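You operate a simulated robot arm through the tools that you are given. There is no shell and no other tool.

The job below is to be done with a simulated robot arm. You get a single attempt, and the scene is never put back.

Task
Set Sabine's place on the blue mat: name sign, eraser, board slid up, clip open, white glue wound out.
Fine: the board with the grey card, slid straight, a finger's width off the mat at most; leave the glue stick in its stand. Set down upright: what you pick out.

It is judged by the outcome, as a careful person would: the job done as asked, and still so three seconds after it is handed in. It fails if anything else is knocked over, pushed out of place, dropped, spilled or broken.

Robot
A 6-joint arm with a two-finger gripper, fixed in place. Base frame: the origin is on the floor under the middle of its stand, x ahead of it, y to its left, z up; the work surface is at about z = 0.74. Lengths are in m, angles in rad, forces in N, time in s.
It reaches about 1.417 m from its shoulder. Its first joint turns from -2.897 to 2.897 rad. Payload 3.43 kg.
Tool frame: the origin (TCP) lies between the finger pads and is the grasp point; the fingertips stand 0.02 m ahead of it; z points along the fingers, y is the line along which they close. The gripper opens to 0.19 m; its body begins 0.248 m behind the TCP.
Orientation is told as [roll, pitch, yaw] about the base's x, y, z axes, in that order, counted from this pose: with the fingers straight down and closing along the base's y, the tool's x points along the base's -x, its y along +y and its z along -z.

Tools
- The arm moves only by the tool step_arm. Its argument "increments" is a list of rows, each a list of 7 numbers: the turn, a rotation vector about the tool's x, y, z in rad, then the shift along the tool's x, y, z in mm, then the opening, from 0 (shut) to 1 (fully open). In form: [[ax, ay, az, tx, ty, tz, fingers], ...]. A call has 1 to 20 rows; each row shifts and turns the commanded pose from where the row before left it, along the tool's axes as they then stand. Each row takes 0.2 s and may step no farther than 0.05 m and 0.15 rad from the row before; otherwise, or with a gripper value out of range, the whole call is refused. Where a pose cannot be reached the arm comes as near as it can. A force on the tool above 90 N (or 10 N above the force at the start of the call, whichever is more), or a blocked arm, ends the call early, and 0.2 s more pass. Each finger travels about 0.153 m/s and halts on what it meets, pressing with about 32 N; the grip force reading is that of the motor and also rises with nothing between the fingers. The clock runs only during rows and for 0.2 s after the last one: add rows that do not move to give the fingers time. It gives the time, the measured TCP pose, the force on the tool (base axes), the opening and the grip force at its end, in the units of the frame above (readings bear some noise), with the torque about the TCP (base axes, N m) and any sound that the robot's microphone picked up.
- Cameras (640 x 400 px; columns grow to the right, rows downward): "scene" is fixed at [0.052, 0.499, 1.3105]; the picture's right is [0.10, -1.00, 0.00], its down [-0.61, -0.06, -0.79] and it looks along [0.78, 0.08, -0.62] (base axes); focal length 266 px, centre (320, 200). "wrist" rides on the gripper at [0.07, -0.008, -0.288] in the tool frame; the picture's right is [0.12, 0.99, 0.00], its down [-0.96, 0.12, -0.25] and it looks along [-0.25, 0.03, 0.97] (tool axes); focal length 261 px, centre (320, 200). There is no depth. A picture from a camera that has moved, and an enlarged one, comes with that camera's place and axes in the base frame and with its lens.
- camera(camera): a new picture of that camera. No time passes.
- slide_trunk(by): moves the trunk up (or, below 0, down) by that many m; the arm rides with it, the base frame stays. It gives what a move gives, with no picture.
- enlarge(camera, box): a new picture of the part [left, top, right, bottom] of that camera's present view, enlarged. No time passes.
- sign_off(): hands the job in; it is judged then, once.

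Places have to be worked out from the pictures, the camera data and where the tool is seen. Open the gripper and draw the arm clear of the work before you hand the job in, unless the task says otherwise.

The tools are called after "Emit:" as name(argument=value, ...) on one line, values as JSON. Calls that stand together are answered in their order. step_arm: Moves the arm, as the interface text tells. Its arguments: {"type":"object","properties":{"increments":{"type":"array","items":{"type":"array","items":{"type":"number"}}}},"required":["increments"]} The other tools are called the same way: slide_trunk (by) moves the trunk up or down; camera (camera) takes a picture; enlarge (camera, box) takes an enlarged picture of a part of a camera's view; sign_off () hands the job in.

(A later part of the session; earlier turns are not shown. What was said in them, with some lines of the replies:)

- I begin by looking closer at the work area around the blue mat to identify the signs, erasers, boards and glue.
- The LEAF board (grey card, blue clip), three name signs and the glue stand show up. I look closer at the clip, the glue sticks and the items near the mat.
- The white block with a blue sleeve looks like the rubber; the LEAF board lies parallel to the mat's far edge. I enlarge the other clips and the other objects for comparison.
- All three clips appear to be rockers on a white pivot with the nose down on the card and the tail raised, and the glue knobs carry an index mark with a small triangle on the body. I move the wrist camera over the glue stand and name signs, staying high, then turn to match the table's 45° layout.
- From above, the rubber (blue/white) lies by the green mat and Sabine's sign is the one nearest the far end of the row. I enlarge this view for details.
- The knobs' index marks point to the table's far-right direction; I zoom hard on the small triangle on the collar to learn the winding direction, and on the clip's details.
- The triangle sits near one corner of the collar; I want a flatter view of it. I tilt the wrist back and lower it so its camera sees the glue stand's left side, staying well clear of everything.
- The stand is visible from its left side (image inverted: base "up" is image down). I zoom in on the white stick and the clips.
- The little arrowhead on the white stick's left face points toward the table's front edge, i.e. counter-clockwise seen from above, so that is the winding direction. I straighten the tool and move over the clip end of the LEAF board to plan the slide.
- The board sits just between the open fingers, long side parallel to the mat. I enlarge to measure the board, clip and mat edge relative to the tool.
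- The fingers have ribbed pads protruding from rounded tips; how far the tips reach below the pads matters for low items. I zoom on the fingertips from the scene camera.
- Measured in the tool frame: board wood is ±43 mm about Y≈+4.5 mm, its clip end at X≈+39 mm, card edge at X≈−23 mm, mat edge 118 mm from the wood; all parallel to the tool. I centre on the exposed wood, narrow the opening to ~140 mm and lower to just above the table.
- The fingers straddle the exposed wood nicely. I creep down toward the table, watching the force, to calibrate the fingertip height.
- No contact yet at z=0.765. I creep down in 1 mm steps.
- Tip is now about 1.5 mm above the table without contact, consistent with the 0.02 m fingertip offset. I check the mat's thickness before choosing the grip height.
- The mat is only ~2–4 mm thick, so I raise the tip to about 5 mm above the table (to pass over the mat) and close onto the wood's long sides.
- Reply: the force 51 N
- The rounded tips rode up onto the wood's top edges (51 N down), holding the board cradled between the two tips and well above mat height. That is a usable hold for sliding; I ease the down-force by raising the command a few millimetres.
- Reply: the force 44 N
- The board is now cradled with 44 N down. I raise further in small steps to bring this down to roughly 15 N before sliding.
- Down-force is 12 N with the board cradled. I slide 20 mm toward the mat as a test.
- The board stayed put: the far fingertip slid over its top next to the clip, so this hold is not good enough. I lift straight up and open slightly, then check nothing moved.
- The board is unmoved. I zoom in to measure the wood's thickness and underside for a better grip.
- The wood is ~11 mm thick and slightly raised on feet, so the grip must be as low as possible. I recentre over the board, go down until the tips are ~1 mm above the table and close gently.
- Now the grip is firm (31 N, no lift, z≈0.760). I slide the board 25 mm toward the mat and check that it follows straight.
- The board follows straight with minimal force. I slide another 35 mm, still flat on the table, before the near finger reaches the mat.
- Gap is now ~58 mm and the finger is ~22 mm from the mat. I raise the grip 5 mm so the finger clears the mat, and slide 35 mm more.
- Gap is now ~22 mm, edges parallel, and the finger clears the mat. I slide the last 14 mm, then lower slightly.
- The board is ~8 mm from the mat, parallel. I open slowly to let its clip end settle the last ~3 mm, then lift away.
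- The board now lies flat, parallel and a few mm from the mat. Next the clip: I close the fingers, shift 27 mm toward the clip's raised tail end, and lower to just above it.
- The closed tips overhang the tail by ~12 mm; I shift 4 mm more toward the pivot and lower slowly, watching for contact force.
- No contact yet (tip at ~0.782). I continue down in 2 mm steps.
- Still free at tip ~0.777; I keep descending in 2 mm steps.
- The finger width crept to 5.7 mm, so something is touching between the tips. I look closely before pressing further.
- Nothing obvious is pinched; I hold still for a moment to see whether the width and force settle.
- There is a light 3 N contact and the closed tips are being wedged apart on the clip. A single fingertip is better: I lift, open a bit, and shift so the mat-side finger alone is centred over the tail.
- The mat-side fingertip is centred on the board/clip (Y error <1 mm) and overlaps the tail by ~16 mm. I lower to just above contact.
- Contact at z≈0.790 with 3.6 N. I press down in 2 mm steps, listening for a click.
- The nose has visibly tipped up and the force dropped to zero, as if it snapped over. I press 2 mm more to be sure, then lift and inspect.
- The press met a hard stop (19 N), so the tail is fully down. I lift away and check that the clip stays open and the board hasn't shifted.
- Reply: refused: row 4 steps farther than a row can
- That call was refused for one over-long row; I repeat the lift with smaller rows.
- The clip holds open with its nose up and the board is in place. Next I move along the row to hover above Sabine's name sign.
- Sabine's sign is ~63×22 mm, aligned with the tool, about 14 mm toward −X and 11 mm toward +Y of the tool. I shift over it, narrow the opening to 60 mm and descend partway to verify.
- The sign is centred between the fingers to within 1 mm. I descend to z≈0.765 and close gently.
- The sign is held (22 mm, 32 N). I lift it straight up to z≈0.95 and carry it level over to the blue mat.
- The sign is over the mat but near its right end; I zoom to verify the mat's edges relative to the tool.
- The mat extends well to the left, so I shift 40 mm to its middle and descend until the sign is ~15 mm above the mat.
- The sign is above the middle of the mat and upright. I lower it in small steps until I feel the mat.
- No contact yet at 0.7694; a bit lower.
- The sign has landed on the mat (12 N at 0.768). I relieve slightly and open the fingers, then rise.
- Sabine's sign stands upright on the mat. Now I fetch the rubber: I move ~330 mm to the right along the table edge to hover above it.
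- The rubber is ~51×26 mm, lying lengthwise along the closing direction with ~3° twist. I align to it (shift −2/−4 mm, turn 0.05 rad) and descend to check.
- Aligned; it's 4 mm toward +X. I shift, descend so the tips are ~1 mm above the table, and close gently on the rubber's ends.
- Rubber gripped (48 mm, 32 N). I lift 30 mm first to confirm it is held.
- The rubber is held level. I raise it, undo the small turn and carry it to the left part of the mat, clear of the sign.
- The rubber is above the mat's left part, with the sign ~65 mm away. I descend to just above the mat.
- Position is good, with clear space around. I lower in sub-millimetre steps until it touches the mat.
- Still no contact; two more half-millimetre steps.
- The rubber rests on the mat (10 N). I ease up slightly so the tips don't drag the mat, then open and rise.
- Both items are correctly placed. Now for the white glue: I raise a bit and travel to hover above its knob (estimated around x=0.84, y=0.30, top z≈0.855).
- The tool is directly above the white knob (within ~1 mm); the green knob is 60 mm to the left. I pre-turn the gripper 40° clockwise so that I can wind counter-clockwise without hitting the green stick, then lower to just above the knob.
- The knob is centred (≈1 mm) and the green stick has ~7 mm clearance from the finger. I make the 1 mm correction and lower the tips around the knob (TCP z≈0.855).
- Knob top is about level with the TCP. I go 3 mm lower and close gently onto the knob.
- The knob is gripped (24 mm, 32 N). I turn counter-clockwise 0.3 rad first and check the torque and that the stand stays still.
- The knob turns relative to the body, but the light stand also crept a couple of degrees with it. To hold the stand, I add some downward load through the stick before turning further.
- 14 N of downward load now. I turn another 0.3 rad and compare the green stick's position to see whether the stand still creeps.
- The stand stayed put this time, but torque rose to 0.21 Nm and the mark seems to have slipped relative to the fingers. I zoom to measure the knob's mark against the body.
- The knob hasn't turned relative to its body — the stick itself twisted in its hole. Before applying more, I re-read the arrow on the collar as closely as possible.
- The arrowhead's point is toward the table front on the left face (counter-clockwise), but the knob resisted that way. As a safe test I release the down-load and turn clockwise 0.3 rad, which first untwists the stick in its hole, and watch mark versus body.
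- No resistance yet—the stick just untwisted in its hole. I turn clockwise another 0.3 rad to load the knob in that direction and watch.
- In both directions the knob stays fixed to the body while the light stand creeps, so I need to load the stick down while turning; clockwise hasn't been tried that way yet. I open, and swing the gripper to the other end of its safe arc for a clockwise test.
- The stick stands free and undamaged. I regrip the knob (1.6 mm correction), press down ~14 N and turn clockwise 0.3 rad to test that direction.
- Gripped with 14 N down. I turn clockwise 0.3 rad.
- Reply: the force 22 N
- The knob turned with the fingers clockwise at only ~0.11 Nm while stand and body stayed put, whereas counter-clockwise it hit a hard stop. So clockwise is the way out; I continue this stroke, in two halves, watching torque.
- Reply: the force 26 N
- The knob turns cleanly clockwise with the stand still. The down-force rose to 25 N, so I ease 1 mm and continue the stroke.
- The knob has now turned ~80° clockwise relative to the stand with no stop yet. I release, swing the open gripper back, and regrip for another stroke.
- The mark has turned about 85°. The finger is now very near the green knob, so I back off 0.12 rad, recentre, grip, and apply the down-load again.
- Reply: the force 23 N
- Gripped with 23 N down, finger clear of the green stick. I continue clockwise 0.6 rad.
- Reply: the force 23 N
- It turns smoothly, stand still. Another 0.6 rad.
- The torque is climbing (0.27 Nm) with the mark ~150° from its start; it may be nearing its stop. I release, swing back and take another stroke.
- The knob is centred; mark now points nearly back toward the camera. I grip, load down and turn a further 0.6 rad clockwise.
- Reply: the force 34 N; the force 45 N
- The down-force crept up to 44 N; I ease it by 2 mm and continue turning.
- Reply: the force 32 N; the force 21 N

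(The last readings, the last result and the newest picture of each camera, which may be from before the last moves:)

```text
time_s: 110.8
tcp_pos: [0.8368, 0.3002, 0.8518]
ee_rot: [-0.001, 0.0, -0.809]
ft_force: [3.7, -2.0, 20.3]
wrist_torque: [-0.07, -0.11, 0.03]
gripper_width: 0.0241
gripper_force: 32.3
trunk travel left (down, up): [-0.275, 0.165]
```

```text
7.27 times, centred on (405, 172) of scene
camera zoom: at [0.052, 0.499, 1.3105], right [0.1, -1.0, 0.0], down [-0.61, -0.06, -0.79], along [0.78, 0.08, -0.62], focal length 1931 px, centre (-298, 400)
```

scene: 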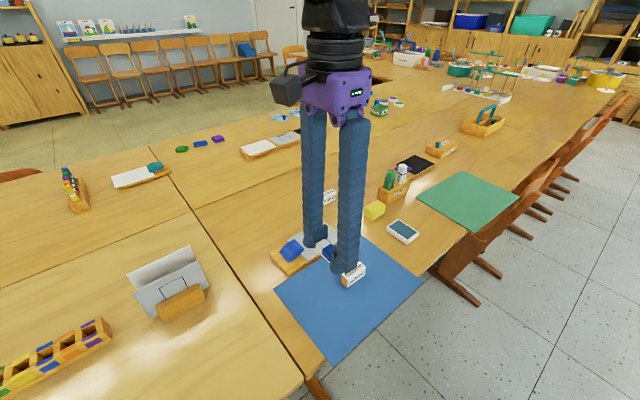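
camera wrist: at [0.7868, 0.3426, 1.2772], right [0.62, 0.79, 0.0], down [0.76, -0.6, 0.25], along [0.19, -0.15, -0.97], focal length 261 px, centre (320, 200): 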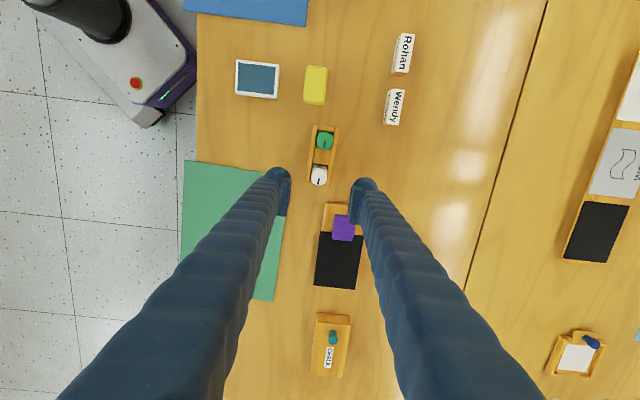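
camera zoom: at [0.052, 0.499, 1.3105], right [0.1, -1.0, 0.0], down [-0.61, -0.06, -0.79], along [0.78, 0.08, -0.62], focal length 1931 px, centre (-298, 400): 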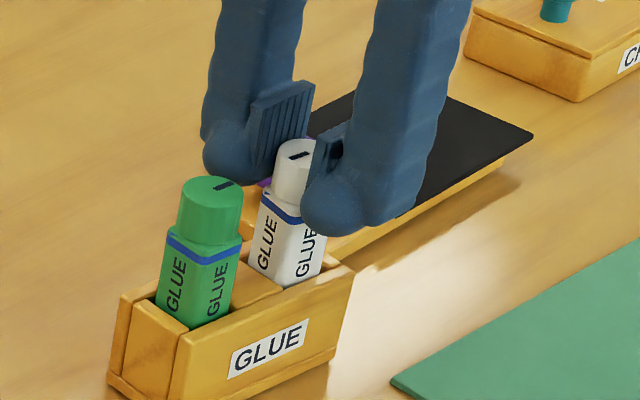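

Half a turn done and it moves freely. I zoom on the stick to see whether the knob or glue is visibly coming out.

Emit:
enlarge(camera="scene", box=[388, 155, 418, 190])

Emit:
enlarge(camera="wrist", box=[295, 165, 345, 215])

```text
11.43 times, centred on (403, 172) of scene
camera zoom: at [0.052, 0.499, 1.3105], right [0.1, -1.0, 0.0], down [-0.61, -0.06, -0.79], along [0.78, 0.08, -0.62], focal length 3035 px, centre (-629, 514)
```

zoom: 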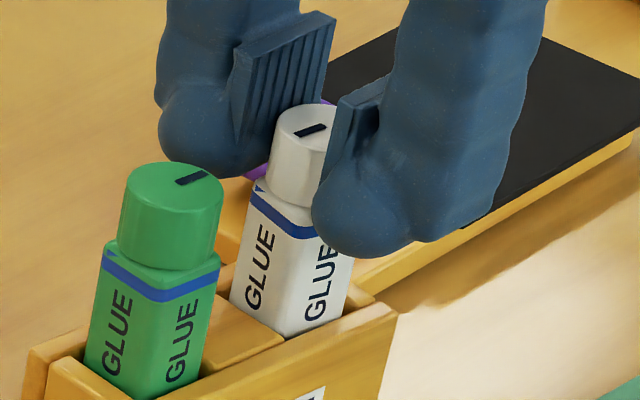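

```text
8.00 times, centred on (320, 190) of wrist
camera zoom: at [0.7835, 0.3438, 1.138], right [0.64, 0.77, 0.0], down [0.75, -0.62, 0.25], along [0.19, -0.16, -0.97], focal length 2085 px, centre (320, 280)
```

zoom: 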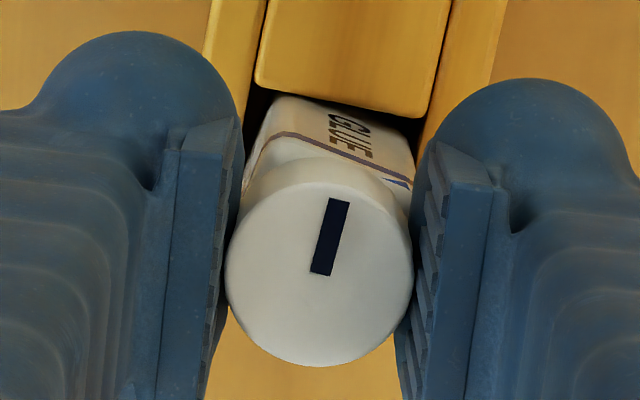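

The mark now points toward the arrow side of the collar. I keep winding clockwise 0.6 rad more, watching for a stop.

Emit:
step_arm(increments=[[0, 0, 0.075, 0, 0, 0, 0.1], [0, 0, 0.075, 0, 0, 0, 0.1], [0, 0, 0.075, 0, 0, 0, 0.1], [0, 0, 0.075, 0, 0, 0, 0.1], [0, 0, 0.075, 0, 0, 0, 0.1], [0, 0, 0.075, 0, 0, 0, 0.1], [0, 0, 0.075, 0, 0, 0, 0.1], [0, 0, 0.075, 0, 0, 0, 0.1], [0, 0, 0, 0, 0, 0, 0.1]])

Emit:
enlarge(camera="wrist", box=[270, 130, 370, 220])

Emit:
enlarge(camera="scene", box=[370, 145, 440, 200])

```text
time_s: 112.8
tcp_pos: [0.8369, 0.2999, 0.8503]
ee_rot: [-0.002, 0.001, -1.408]
ft_force: [-1.0, -1.4, -1.9]
wrist_torque: [-0.14, 0.07, 0.01]
gripper_width: 0.0241
gripper_force: 31.7
trunk travel left (down, up): [-0.275, 0.165]
```

```text
4.44 times, centred on (320, 175) of wrist
camera zoom: at [0.8184, 0.367, 1.1368], right [0.96, 0.28, 0.0], down [0.27, -0.93, 0.25], along [0.07, -0.24, -0.97], focal length 1158 px, centre (320, 311)
```

zoom: 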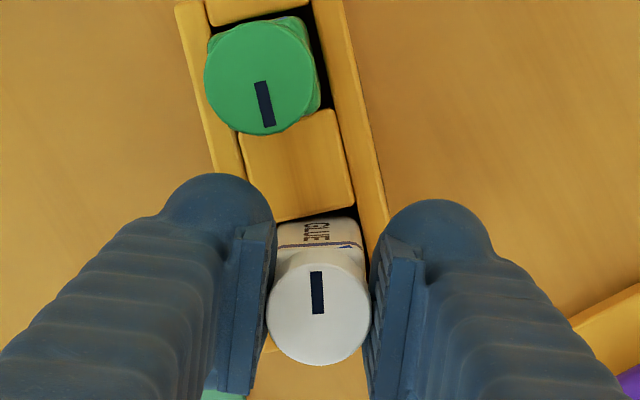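

```text
7.27 times, centred on (405, 172) of scene
camera zoom: at [0.052, 0.499, 1.3105], right [0.1, -1.0, 0.0], down [-0.61, -0.06, -0.79], along [0.78, 0.08, -0.62], focal length 1931 px, centre (-298, 400)
```

zoom: 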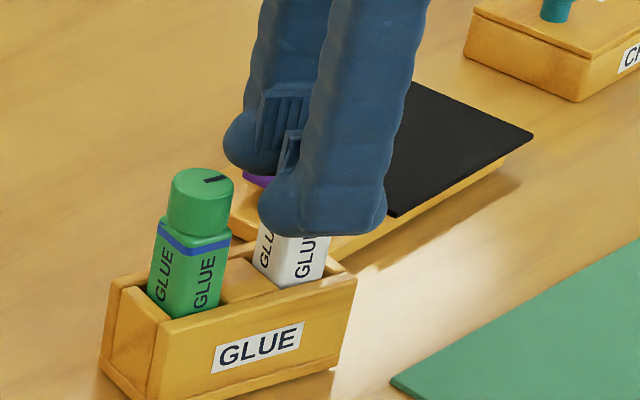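

Now the fingers slipped and the stand turned ~10°: the knob has reached its far stop, exactly half a turn from where it began (mark points opposite). The glue is wound out; I release the knob, rise, and look from above to set the stand straight again.

Emit:
step_arm(increments=[[0, 0, 0, 0, 0, 0, 0.2], [0, 0, 0, 0, 0, 0, 0.316], [0, 0, 0, 0, 0, 0, 0.316], [0, 0, 0, 0, 0, -20, 0.316], [0, 0, 0, 0, 0, -40, 0.316], [0, 0, 0, 0, 0, -40, 0.316], [0, 0, 0, 0, 0, -39, 0.316], [0, 0, -0.15, 0, 0, 0, 0.36], [0, 0, -0.15, 0, 0, 0, 0.36], [0, 0, -0.15, 0, 0, 0, 0.36], [0, 0, -0.15, 0, 0, 0, 0.36], [0, 0, -0.022, 0, 0, 0, 0.36], [0, 0, 0, 0, 0, 0, 0.36]])

Emit:
enlarge(camera="wrist", box=[250, 110, 390, 220])

Emit:
enlarge(camera="scene", box=[370, 145, 440, 200])

```text
time_s: 115.6
tcp_pos: [0.8361, 0.3005, 0.989]
ee_rot: [0.001, -0.001, -0.785]
ft_force: [-0.4, 0.3, 0.9]
wrist_torque: [0.0, -0.01, -0.04]
gripper_width: 0.0684
gripper_force: 0.1
trunk travel left (down, up): [-0.275, 0.165]
```

```text
3.64 times, centred on (320, 165) of wrist
camera zoom: at [0.7823, 0.3432, 1.2761], right [0.62, 0.79, 0.0], down [0.76, -0.6, 0.25], along [0.19, -0.15, -0.97], focal length 948 px, centre (320, 327)
```

zoom: 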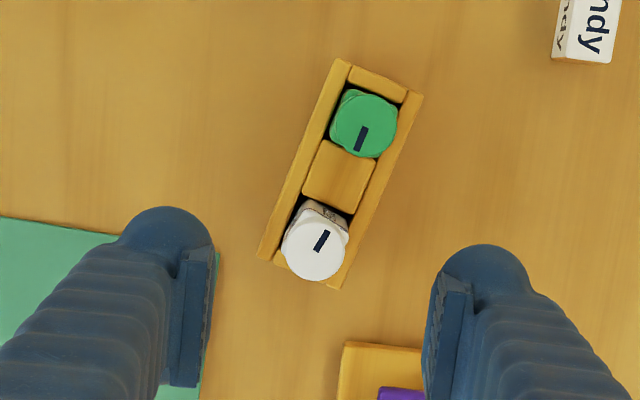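

```text
7.27 times, centred on (405, 172) of scene
camera zoom: at [0.052, 0.499, 1.3105], right [0.1, -1.0, 0.0], down [-0.61, -0.06, -0.79], along [0.78, 0.08, -0.62], focal length 1931 px, centre (-298, 400)
```

zoom: 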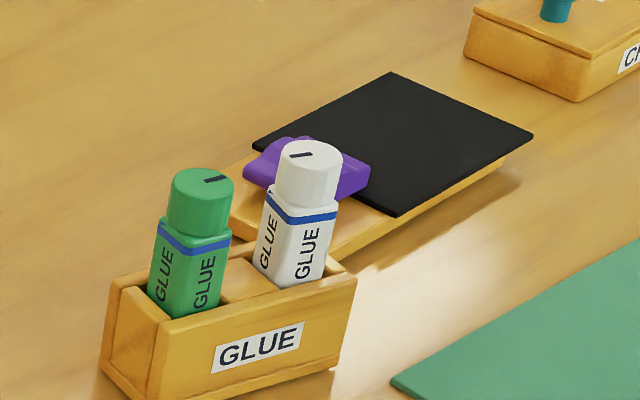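

From above: the stand's centre moved only ~4 mm but it's turned ~14° clockwise. I'll grip its two long walls at the middle, between the sticks, and turn it back. First I centre over it, align to its present angle and come down to just above the knobs.

Emit:
step_arm(increments=[[0, 0, 0, 25.8, 7.7, 0, 0.4], [0, 0, 0.135, 0, 0, 0, 0.4], [0, 0, 0.134, 0, 0, 0, 0.4], [0, 0, 0, 0, 0, 40, 0.4], [0, 0, 0, 0, 0, 45, 0.4], [0, 0, 0, 0, 0, 0, 0.4]])

Emit:
enlarge(camera="wrist", box=[240, 100, 400, 240])

Emit:
enlarge(camera="scene", box=[360, 120, 450, 200])

```text
time_s: 117.0
tcp_pos: [0.8249, 0.3238, 0.9048]
ee_rot: [-0.001, 0.0, -1.057]
ft_force: [0.2, -0.1, 0.1]
wrist_torque: [0.02, 0.04, 0.0]
gripper_width: 0.0763
gripper_force: 0.1
trunk travel left (down, up): [-0.275, 0.165]
```

```text
2.86 times, centred on (320, 170) of wrist
camera zoom: at [0.7839, 0.3806, 1.1913], right [0.81, 0.59, 0.0], down [0.57, -0.78, 0.25], along [0.15, -0.2, -0.97], focal length 745 px, centre (320, 286)
```

zoom: 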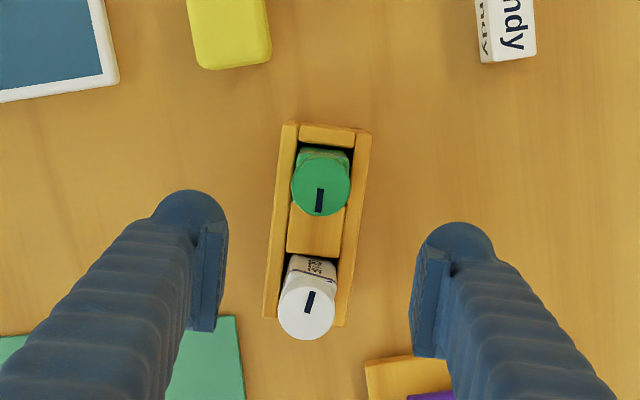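

```text
5.00 times, centred on (405, 160) of scene
camera zoom: at [0.052, 0.499, 1.3105], right [0.1, -1.0, 0.0], down [-0.61, -0.06, -0.79], along [0.78, 0.08, -0.62], focal length 1328 px, centre (-105, 400)
```

zoom: 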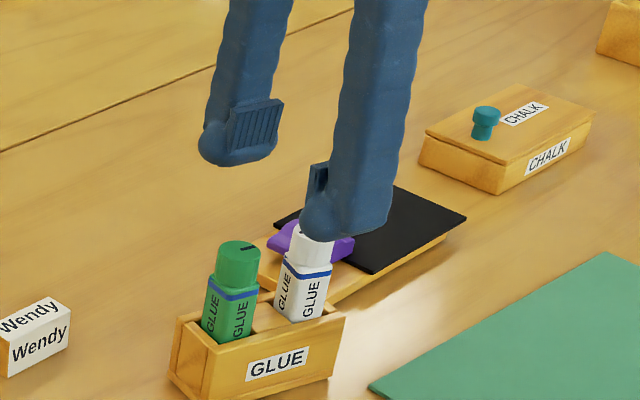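

Aligned and centred (1.8 mm correction). I lower the open fingers along both sides of the stand to z≈0.770.

Emit:
step_arm(increments=[[0, 0, 0, 0, -1.8, 0, 0.4], [0, 0, 0, 0, 0, 40, 0.4], [0, 0, 0, 0, 0, 40, 0.4], [0, 0, 0, 0, 0, 35, 0.4], [0, 0, 0, 0, 0, 20, 0.4], [0, 0, 0, 0, 0, 0, 0.4]])

Emit:
enlarge(camera="wrist", box=[240, 100, 400, 240])

Emit:
enlarge(camera="scene", box=[360, 130, 450, 210])

```text
time_s: 118.4
tcp_pos: [0.8227, 0.3213, 0.7725]
ee_rot: [0.0, 0.0, -1.057]
ft_force: [0.4, -0.9, -0.6]
wrist_torque: [0.01, -0.03, 0.03]
gripper_width: 0.076
gripper_force: 0.1
trunk travel left (down, up): [-0.275, 0.165]
```

```text
2.86 times, centred on (320, 170) of wrist
camera zoom: at [0.7816, 0.3783, 1.0574], right [0.81, 0.59, 0.0], down [0.57, -0.78, 0.25], along [0.15, -0.2, -0.97], focal length 745 px, centre (320, 286)
```

zoom: 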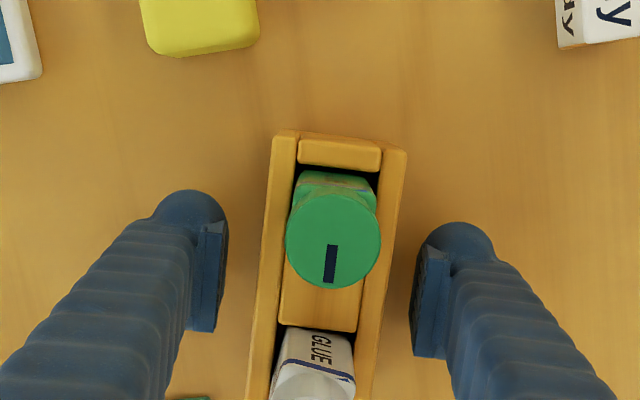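

```text
5.00 times, centred on (405, 170) of scene
camera zoom: at [0.052, 0.499, 1.3105], right [0.1, -1.0, 0.0], down [-0.61, -0.06, -0.79], along [0.78, 0.08, -0.62], focal length 1328 px, centre (-105, 350)
```

zoom: 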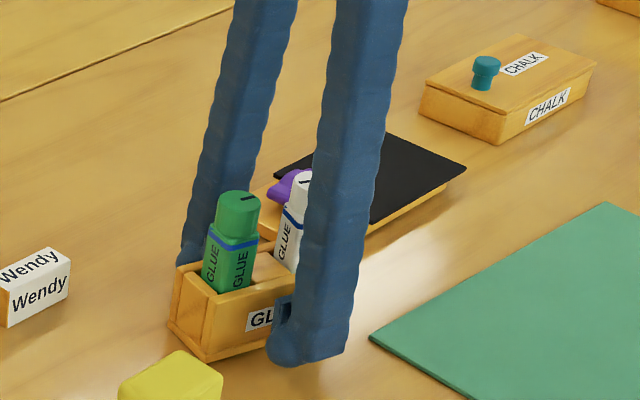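

Fingers are alongside the stand; it's ~2 mm off-centre, so I shift +2 mm and close gently on its walls.

Emit:
step_arm(increments=[[0, 0, 0, 0, 2, 0, 0.36], [0, 0, 0, 0, 0, 0, 0.31], [0, 0, 0, 0, 0, 0, 0.285], [0, 0, 0, 0, 0, 0, 0.27], [0, 0, 0, 0, 0, 0, 0.26], [0, 0, 0, 0, 0, 0, 0.25], [0, 0, 0, 0, 0, 0, 0.24], [0, 0, 0, 0, 0, 0, 0.24]])

Emit:
enlarge(camera="wrist", box=[240, 100, 400, 240])

Emit:
enlarge(camera="scene", box=[360, 130, 450, 210])

```text
time_s: 120.2
tcp_pos: [0.8243, 0.3229, 0.7714]
ee_rot: [-0.002, -0.002, -1.058]
ft_force: [-1.7, -1.3, 0.0]
wrist_torque: [-0.01, 0.01, 0.02]
gripper_width: 0.0471
gripper_force: 31.9
trunk travel left (down, up): [-0.275, 0.165]
```

```text
2.86 times, centred on (320, 170) of wrist
camera zoom: at [0.7837, 0.3797, 1.0574], right [0.81, 0.59, 0.0], down [0.57, -0.78, 0.25], along [0.15, -0.2, -0.97], focal length 745 px, centre (320, 286)
```

zoom: 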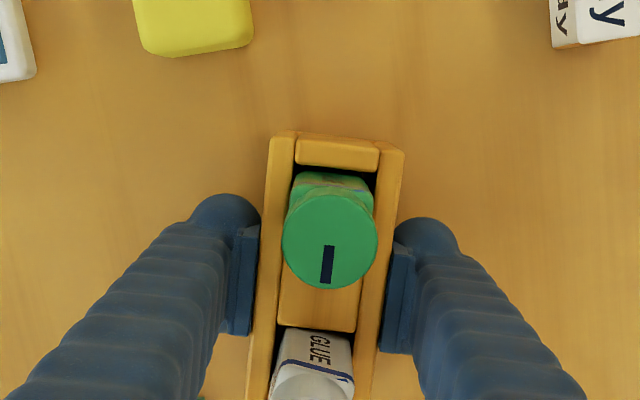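

```text
5.00 times, centred on (405, 170) of scene
camera zoom: at [0.052, 0.499, 1.3105], right [0.1, -1.0, 0.0], down [-0.61, -0.06, -0.79], along [0.78, 0.08, -0.62], focal length 1328 px, centre (-105, 350)
```

zoom: 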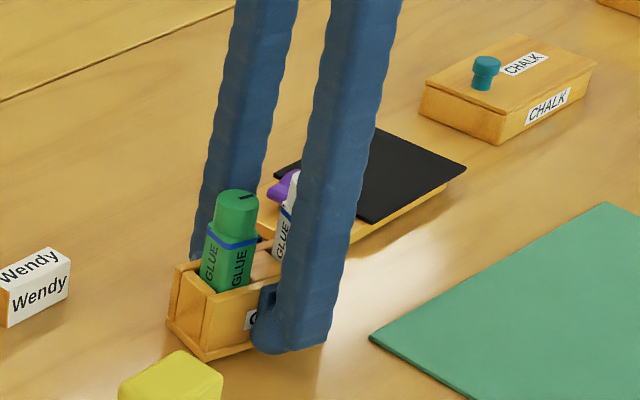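

The stand is held at its middle. I turn it 0.246 rad counter-clockwise back to its original heading and shift it ~4 mm back to its original spot.

Emit:
step_arm(increments=[[0, 0, -0.05, 0, 0, 0, 0.24], [0, 0, -0.05, 0, 0, 0, 0.24], [0, 0, -0.05, 0, 0, 0, 0.24], [0, 0, -0.05, 0, 0, 0, 0.24], [0, 0, -0.046, 0, 0, 0, 0.24], [0, 0, 0, 0.6, -2, 0, 0.24], [0, 0, 0, 0.5, -1.9, 0, 0.24], [0, 0, 0, 0, 0, 0, 0.24]])

Emit:
enlarge(camera="wrist", box=[240, 100, 400, 240])

Emit:
enlarge(camera="scene", box=[370, 145, 440, 200])

```text
time_s: 122.0
tcp_pos: [0.8214, 0.323, 0.7708]
ee_rot: [0.0, -0.001, -0.811]
ft_force: [7.4, 0.7, 9.8]
wrist_torque: [-0.01, -0.06, 0.08]
gripper_width: 0.0469
gripper_force: 32.4
trunk travel left (down, up): [-0.275, 0.165]
```

```text
2.86 times, centred on (320, 170) of wrist
camera zoom: at [0.7679, 0.3666, 1.0573], right [0.64, 0.77, 0.0], down [0.75, -0.62, 0.25], along [0.19, -0.16, -0.97], focal length 745 px, centre (320, 286)
```

zoom: 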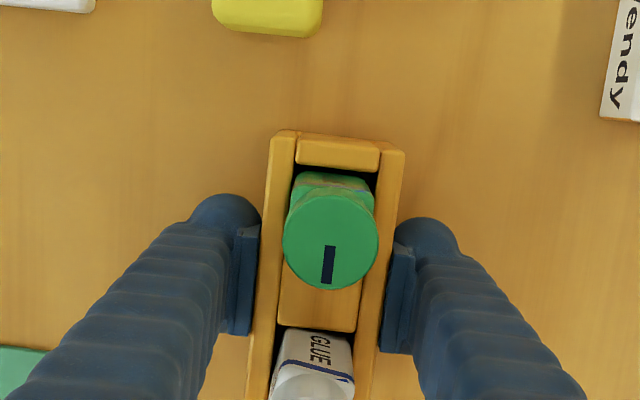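

```text
7.27 times, centred on (405, 172) of scene
camera zoom: at [0.052, 0.499, 1.3105], right [0.1, -1.0, 0.0], down [-0.61, -0.06, -0.79], along [0.78, 0.08, -0.62], focal length 1931 px, centre (-298, 400)
```

zoom: 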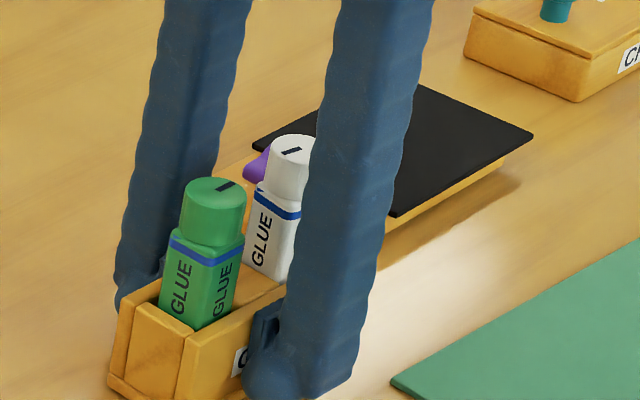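

Compared with the original image, the stand is now straight and only ~2 mm to the left. I nudge it that last bit, then compare again with the initial view.

Emit:
step_arm(increments=[[0, 0, 0, -1.8, -1.4, 0, 0.24], [0, 0, 0, 0, 0, 0, 0.24]])

Emit:
enlarge(camera="scene", box=[370, 145, 450, 195])

Emit:
enlarge(camera="scene", box=[370, 145, 440, 200])

```text
time_s: 122.6
tcp_pos: [0.8195, 0.3205, 0.7712]
ee_rot: [0.0, 0.0, -0.811]
ft_force: [-0.6, 8.3, 12.8]
wrist_torque: [0.09, -0.03, 0.1]
gripper_width: 0.0469
gripper_force: 32.4
trunk travel left (down, up): [-0.275, 0.165]
```

```text
8.00 times, centred on (410, 170) of scene
camera zoom: at [0.052, 0.499, 1.3105], right [0.1, -1.0, 0.0], down [-0.61, -0.06, -0.79], along [0.78, 0.08, -0.62], focal length 2124 px, centre (-400, 440)
```

zoom: 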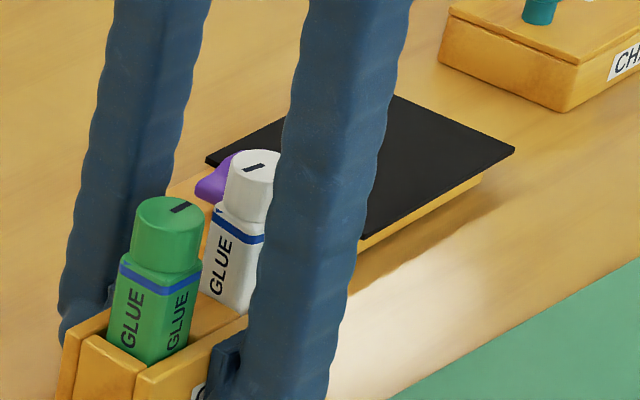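

```text
7.27 times, centred on (405, 172) of scene
camera zoom: at [0.052, 0.499, 1.3105], right [0.1, -1.0, 0.0], down [-0.61, -0.06, -0.79], along [0.78, 0.08, -0.62], focal length 1931 px, centre (-298, 400)
```

zoom: 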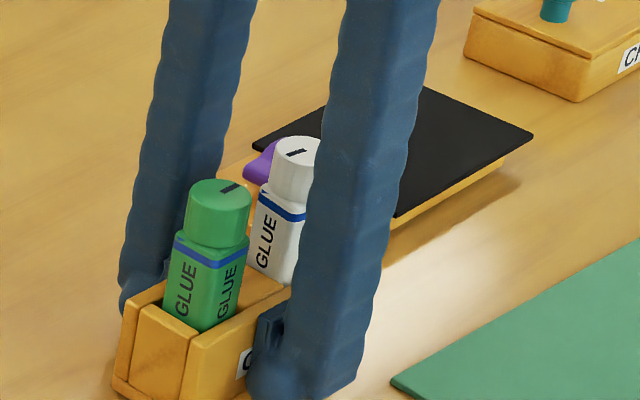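

The stand, green and white sticks now match their initial pixels within 1–2 mm. I open slowly and rise straight up.

Emit:
step_arm(increments=[[0, 0, 0, 0, 0, 0, 0.255], [0, 0, 0, 0, 0, 0, 0.27], [0, 0, 0, 0, 0, 0, 0.32], [0, 0, 0, 0, 0, 0, 0.4], [0, 0, 0, 0, 0, -20, 0.4], [0, 0, 0, 0, 0, -40, 0.4], [0, 0, 0, 0, 0, -45, 0.4], [0, 0, 0, 0, 0, -45, 0.4], [0, 0, 0, 0, 0, -45, 0.4], [0, 0, 0, 0, 0, -24, 0.4], [0, 0, 0, 0, 0, 0, 0.4]])

Emit:
enlarge(camera="scene", box=[370, 145, 450, 195])

Emit:
enlarge(camera="scene", box=[395, 160, 415, 186])

Emit:
enlarge(camera="wrist", box=[250, 100, 390, 230])

```text
time_s: 125.0
tcp_pos: [0.8223, 0.3211, 0.9902]
ee_rot: [-0.002, -0.002, -0.81]
ft_force: [0.2, -0.2, -0.2]
wrist_torque: [-0.01, 0.04, 0.03]
gripper_width: 0.0761
gripper_force: 0.1
trunk travel left (down, up): [-0.275, 0.165]
```

```text
8.00 times, centred on (410, 170) of scene
camera zoom: at [0.052, 0.499, 1.3105], right [0.1, -1.0, 0.0], down [-0.61, -0.06, -0.79], along [0.78, 0.08, -0.62], focal length 2124 px, centre (-400, 440)
```

zoom: 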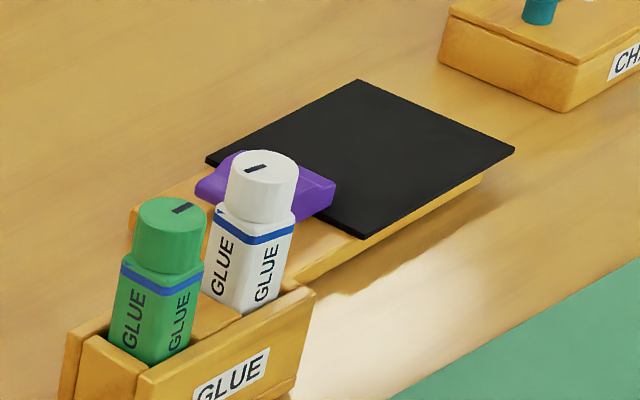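

```text
15.38 times, centred on (405, 173) of scene
camera zoom: at [0.052, 0.499, 1.3105], right [0.1, -1.0, 0.0], down [-0.61, -0.06, -0.79], along [0.78, 0.08, -0.62], focal length 4086 px, centre (-988, 615)
```

zoom: 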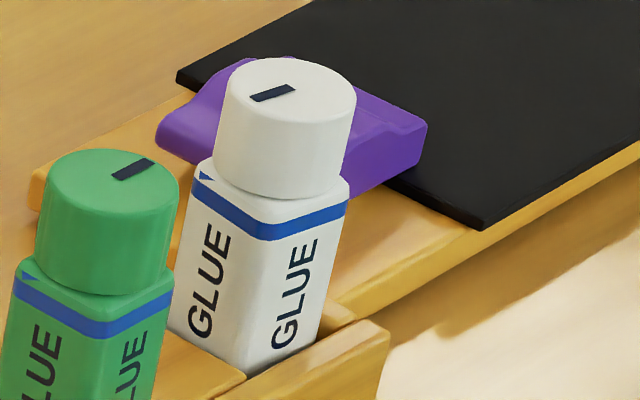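

```text
3.08 times, centred on (320, 165) of wrist
camera zoom: at [0.7686, 0.3651, 1.276], right [0.64, 0.77, 0.0], down [0.75, -0.62, 0.25], along [0.19, -0.16, -0.97], focal length 802 px, centre (320, 308)
```

zoom: 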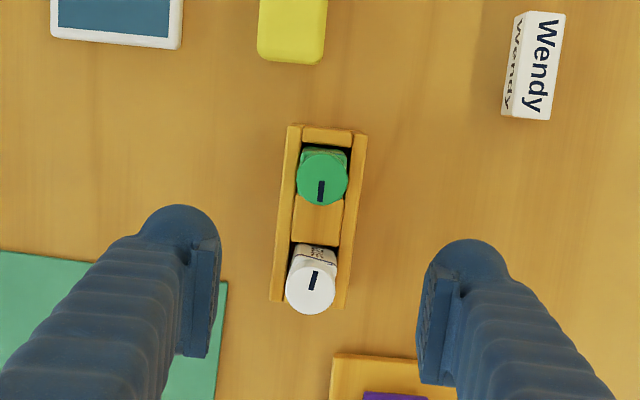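

The stand is back in place and both sticks stand in it. I zoom in closely on the white knob to read its final position relative to the collar arrow.

Emit:
enlarge(camera="wrist", box=[303, 174, 333, 204])

Emit:
enlarge(camera="scene", box=[394, 165, 410, 177])

```text
13.33 times, centred on (318, 189) of wrist
camera zoom: at [0.7686, 0.3651, 1.276], right [0.64, 0.77, 0.0], down [0.75, -0.62, 0.25], along [0.19, -0.16, -0.97], focal length 3475 px, centre (347, 347)
```

zoom: 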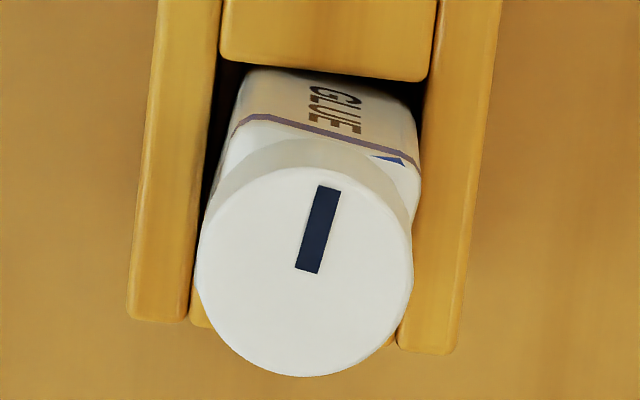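

```text
16.00 times, centred on (402, 171) of scene
camera zoom: at [0.052, 0.499, 1.3105], right [0.1, -1.0, 0.0], down [-0.61, -0.06, -0.79], along [0.78, 0.08, -0.62], focal length 4249 px, centre (-992, 664)
```

zoom: 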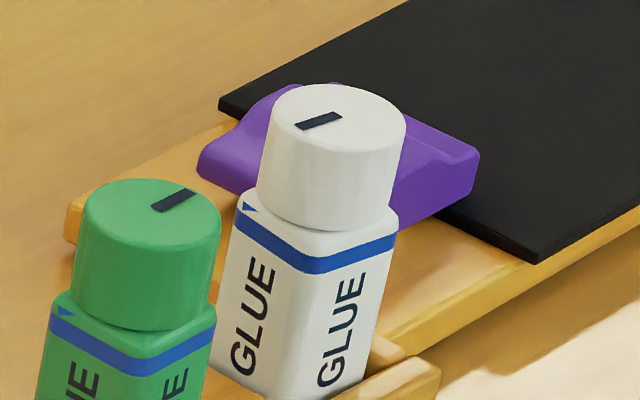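

The mark sits exactly half a turn (180°) from its start relative to the stick's body — one stop at the start, the other here — so the white glue is fully wound out and still in its stand. I raise the arm, draw it back to its starting area with the gripper open, and inspect everything.

Emit:
step_arm(increments=[[0, 0, 0, 0, 0, -45, 0.6], [0, 0, 0, 0, 0, -45, 0.8], [0, 0, 0, 0, 0, -45, 1], [0, 0, 0, 45, -9.7, 0, 1], [0, 0, 0, 45, -9.7, 0, 1], [0, 0, 0, 45, -9.7, 0, 1], [0, 0, 0, 45, -9.7, 0, 1], [0, 0, 0, 45, -9.7, 0, 1], [0, 0, 0, 45, -9.7, 0, 1], [0, 0, 0, 45, -9.7, 0, 1], [0, 0, 0, 45, -9.7, 0, 1], [0, 0, 0, 45, -9.7, 0, 1], [0, 0, 0, 0, 0, 0, 1]])

Emit:
camera(camera="scene")

Emit:
enlarge(camera="scene", box=[230, 130, 450, 270])

Emit:
camera(camera="wrist")

```text
time_s: 127.8
tcp_pos: [0.4774, 0.5521, 1.1234]
ee_rot: [0.0, 0.0, -0.811]
ft_force: [1.4, 1.2, 0.1]
wrist_torque: [-0.03, 0.01, -0.01]
gripper_width: 0.1898
gripper_force: 0.0
trunk travel left (down, up): [-0.275, 0.165]
```

```text
taken
```

scene: 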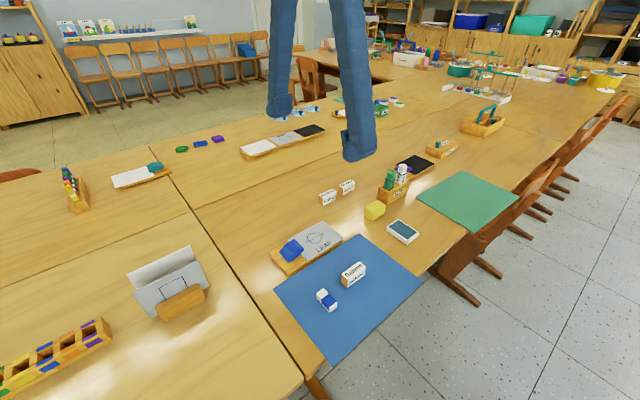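

```text
2.86 times, centred on (340, 200) of scene
camera zoom: at [0.052, 0.499, 1.3105], right [0.1, -1.0, 0.0], down [-0.61, -0.06, -0.79], along [0.78, 0.08, -0.62], focal length 759 px, centre (263, 200)
```

zoom: 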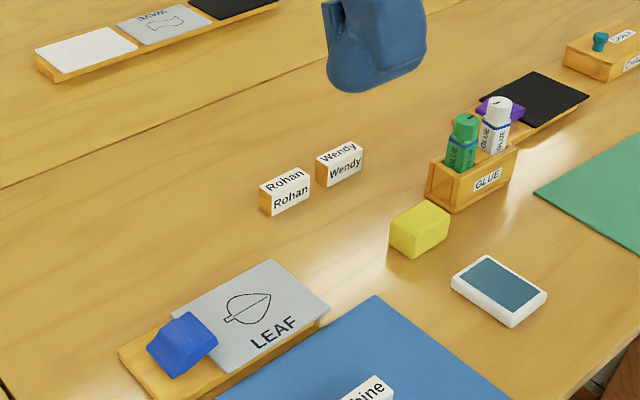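

```text
taken
camera wrist: at [0.4243, 0.5974, 1.4099], right [0.64, 0.77, 0.0], down [0.75, -0.62, 0.25], along [0.19, -0.16, -0.97], focal length 261 px, centre (320, 200)
```

wrist: 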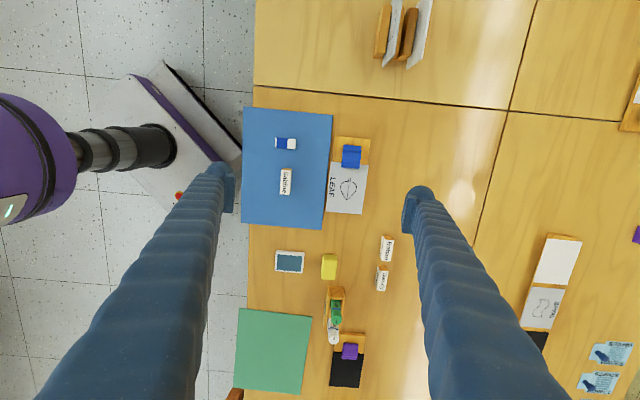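

Everything else matches the initial picture. I check the board–mat gap, the clip and the items on the mat close up.

Emit:
enlarge(camera="wrist", box=[235, 95, 385, 240])

Emit:
enlarge(camera="wrist", box=[310, 130, 380, 220])

Emit:
enlarge(camera="scene", box=[260, 215, 350, 280])

Emit:
enlarge(camera="scene", box=[300, 245, 400, 325])

```text
2.76 times, centred on (310, 168) of wrist
camera zoom: at [0.4243, 0.5974, 1.4099], right [0.64, 0.77, 0.0], down [0.75, -0.62, 0.25], along [0.19, -0.16, -0.97], focal length 719 px, centre (348, 290)
```

zoom: 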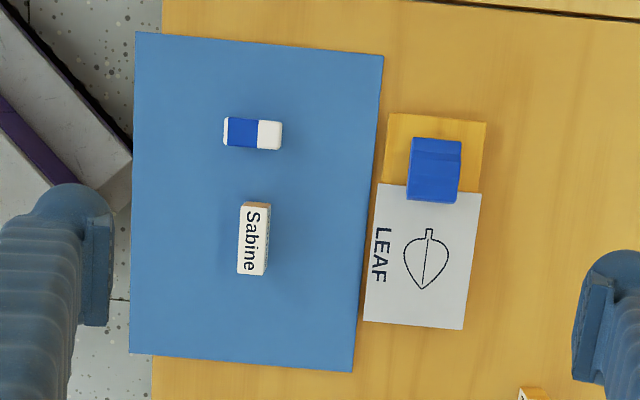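

```text
4.44 times, centred on (345, 175) of wrist
camera zoom: at [0.4243, 0.5974, 1.4099], right [0.64, 0.77, 0.0], down [0.75, -0.62, 0.25], along [0.19, -0.16, -0.97], focal length 1158 px, centre (209, 311)
```

zoom: 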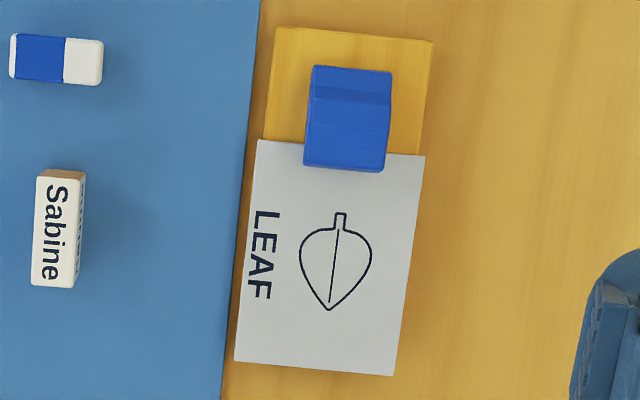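

```text
6.15 times, centred on (305, 248) of scene
camera zoom: at [0.052, 0.499, 1.3105], right [0.1, -1.0, 0.0], down [-0.61, -0.06, -0.79], along [0.78, 0.08, -0.62], focal length 1634 px, centre (412, -92)
```

zoom: 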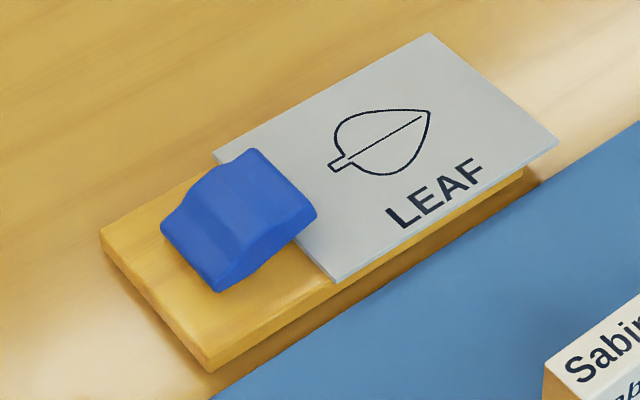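

```text
5.00 times, centred on (350, 285) of scene
camera zoom: at [0.052, 0.499, 1.3105], right [0.1, -1.0, 0.0], down [-0.61, -0.06, -0.79], along [0.78, 0.08, -0.62], focal length 1328 px, centre (170, -225)
```

zoom: 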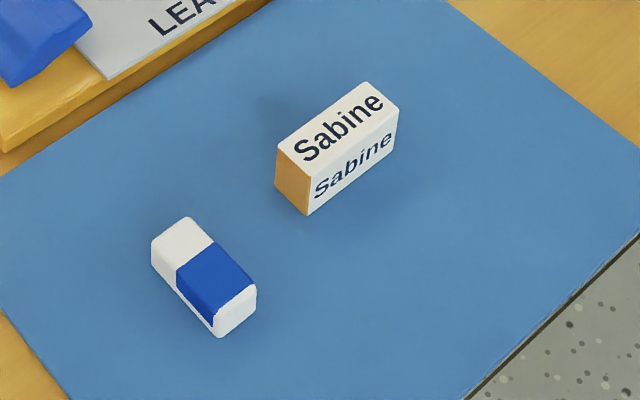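

The board is parallel to the mat with a gap of under 10 mm, and its clip is still open. The sign and the rubber are both upright on the mat. The white glue is wound to its stop and still in the stand. Nothing else is out of place, and the arm is clear with the gripper open, so I hand the job in.

Emit:
sign_off()

```text
The job is handed in.
```

I set Sabine's place on the blue mat and handed the job in. I don't have the verdict.

- **Name sign and eraser:** Sabine's sign stands upright on the mat. The white eraser with the blue sleeve lies flat beside it.
- **Board:** The LEAF board with the grey card slid straight and sits parallel to the mat, just under 10 mm away by my measurement. For the last 50 mm I lifted its clip end a few millimetres so the finger could clear the mat, then set it down.
- **Clip:** The blue clip is open and was still open at the last check, about 90 seconds after I pressed it.
- **White glue:** I turned the white stick's knob half a turn clockwise, to what felt like its far stop, and the stick is still in its stand. The small arrow on the collar seems to point counter-clockwise. The knob would not turn that way, so I took clockwise as out. I couldn't see any glue emerge.

While I was turning the knob, the glue stand twisted about 14° out of place. I gripped it and turned it back, to within about 2 mm of where it started. The white stick sits slightly turned in its hole.

Everything else near the mat matched the first picture when I compared them. The arm is clear of the work with the gripper open.
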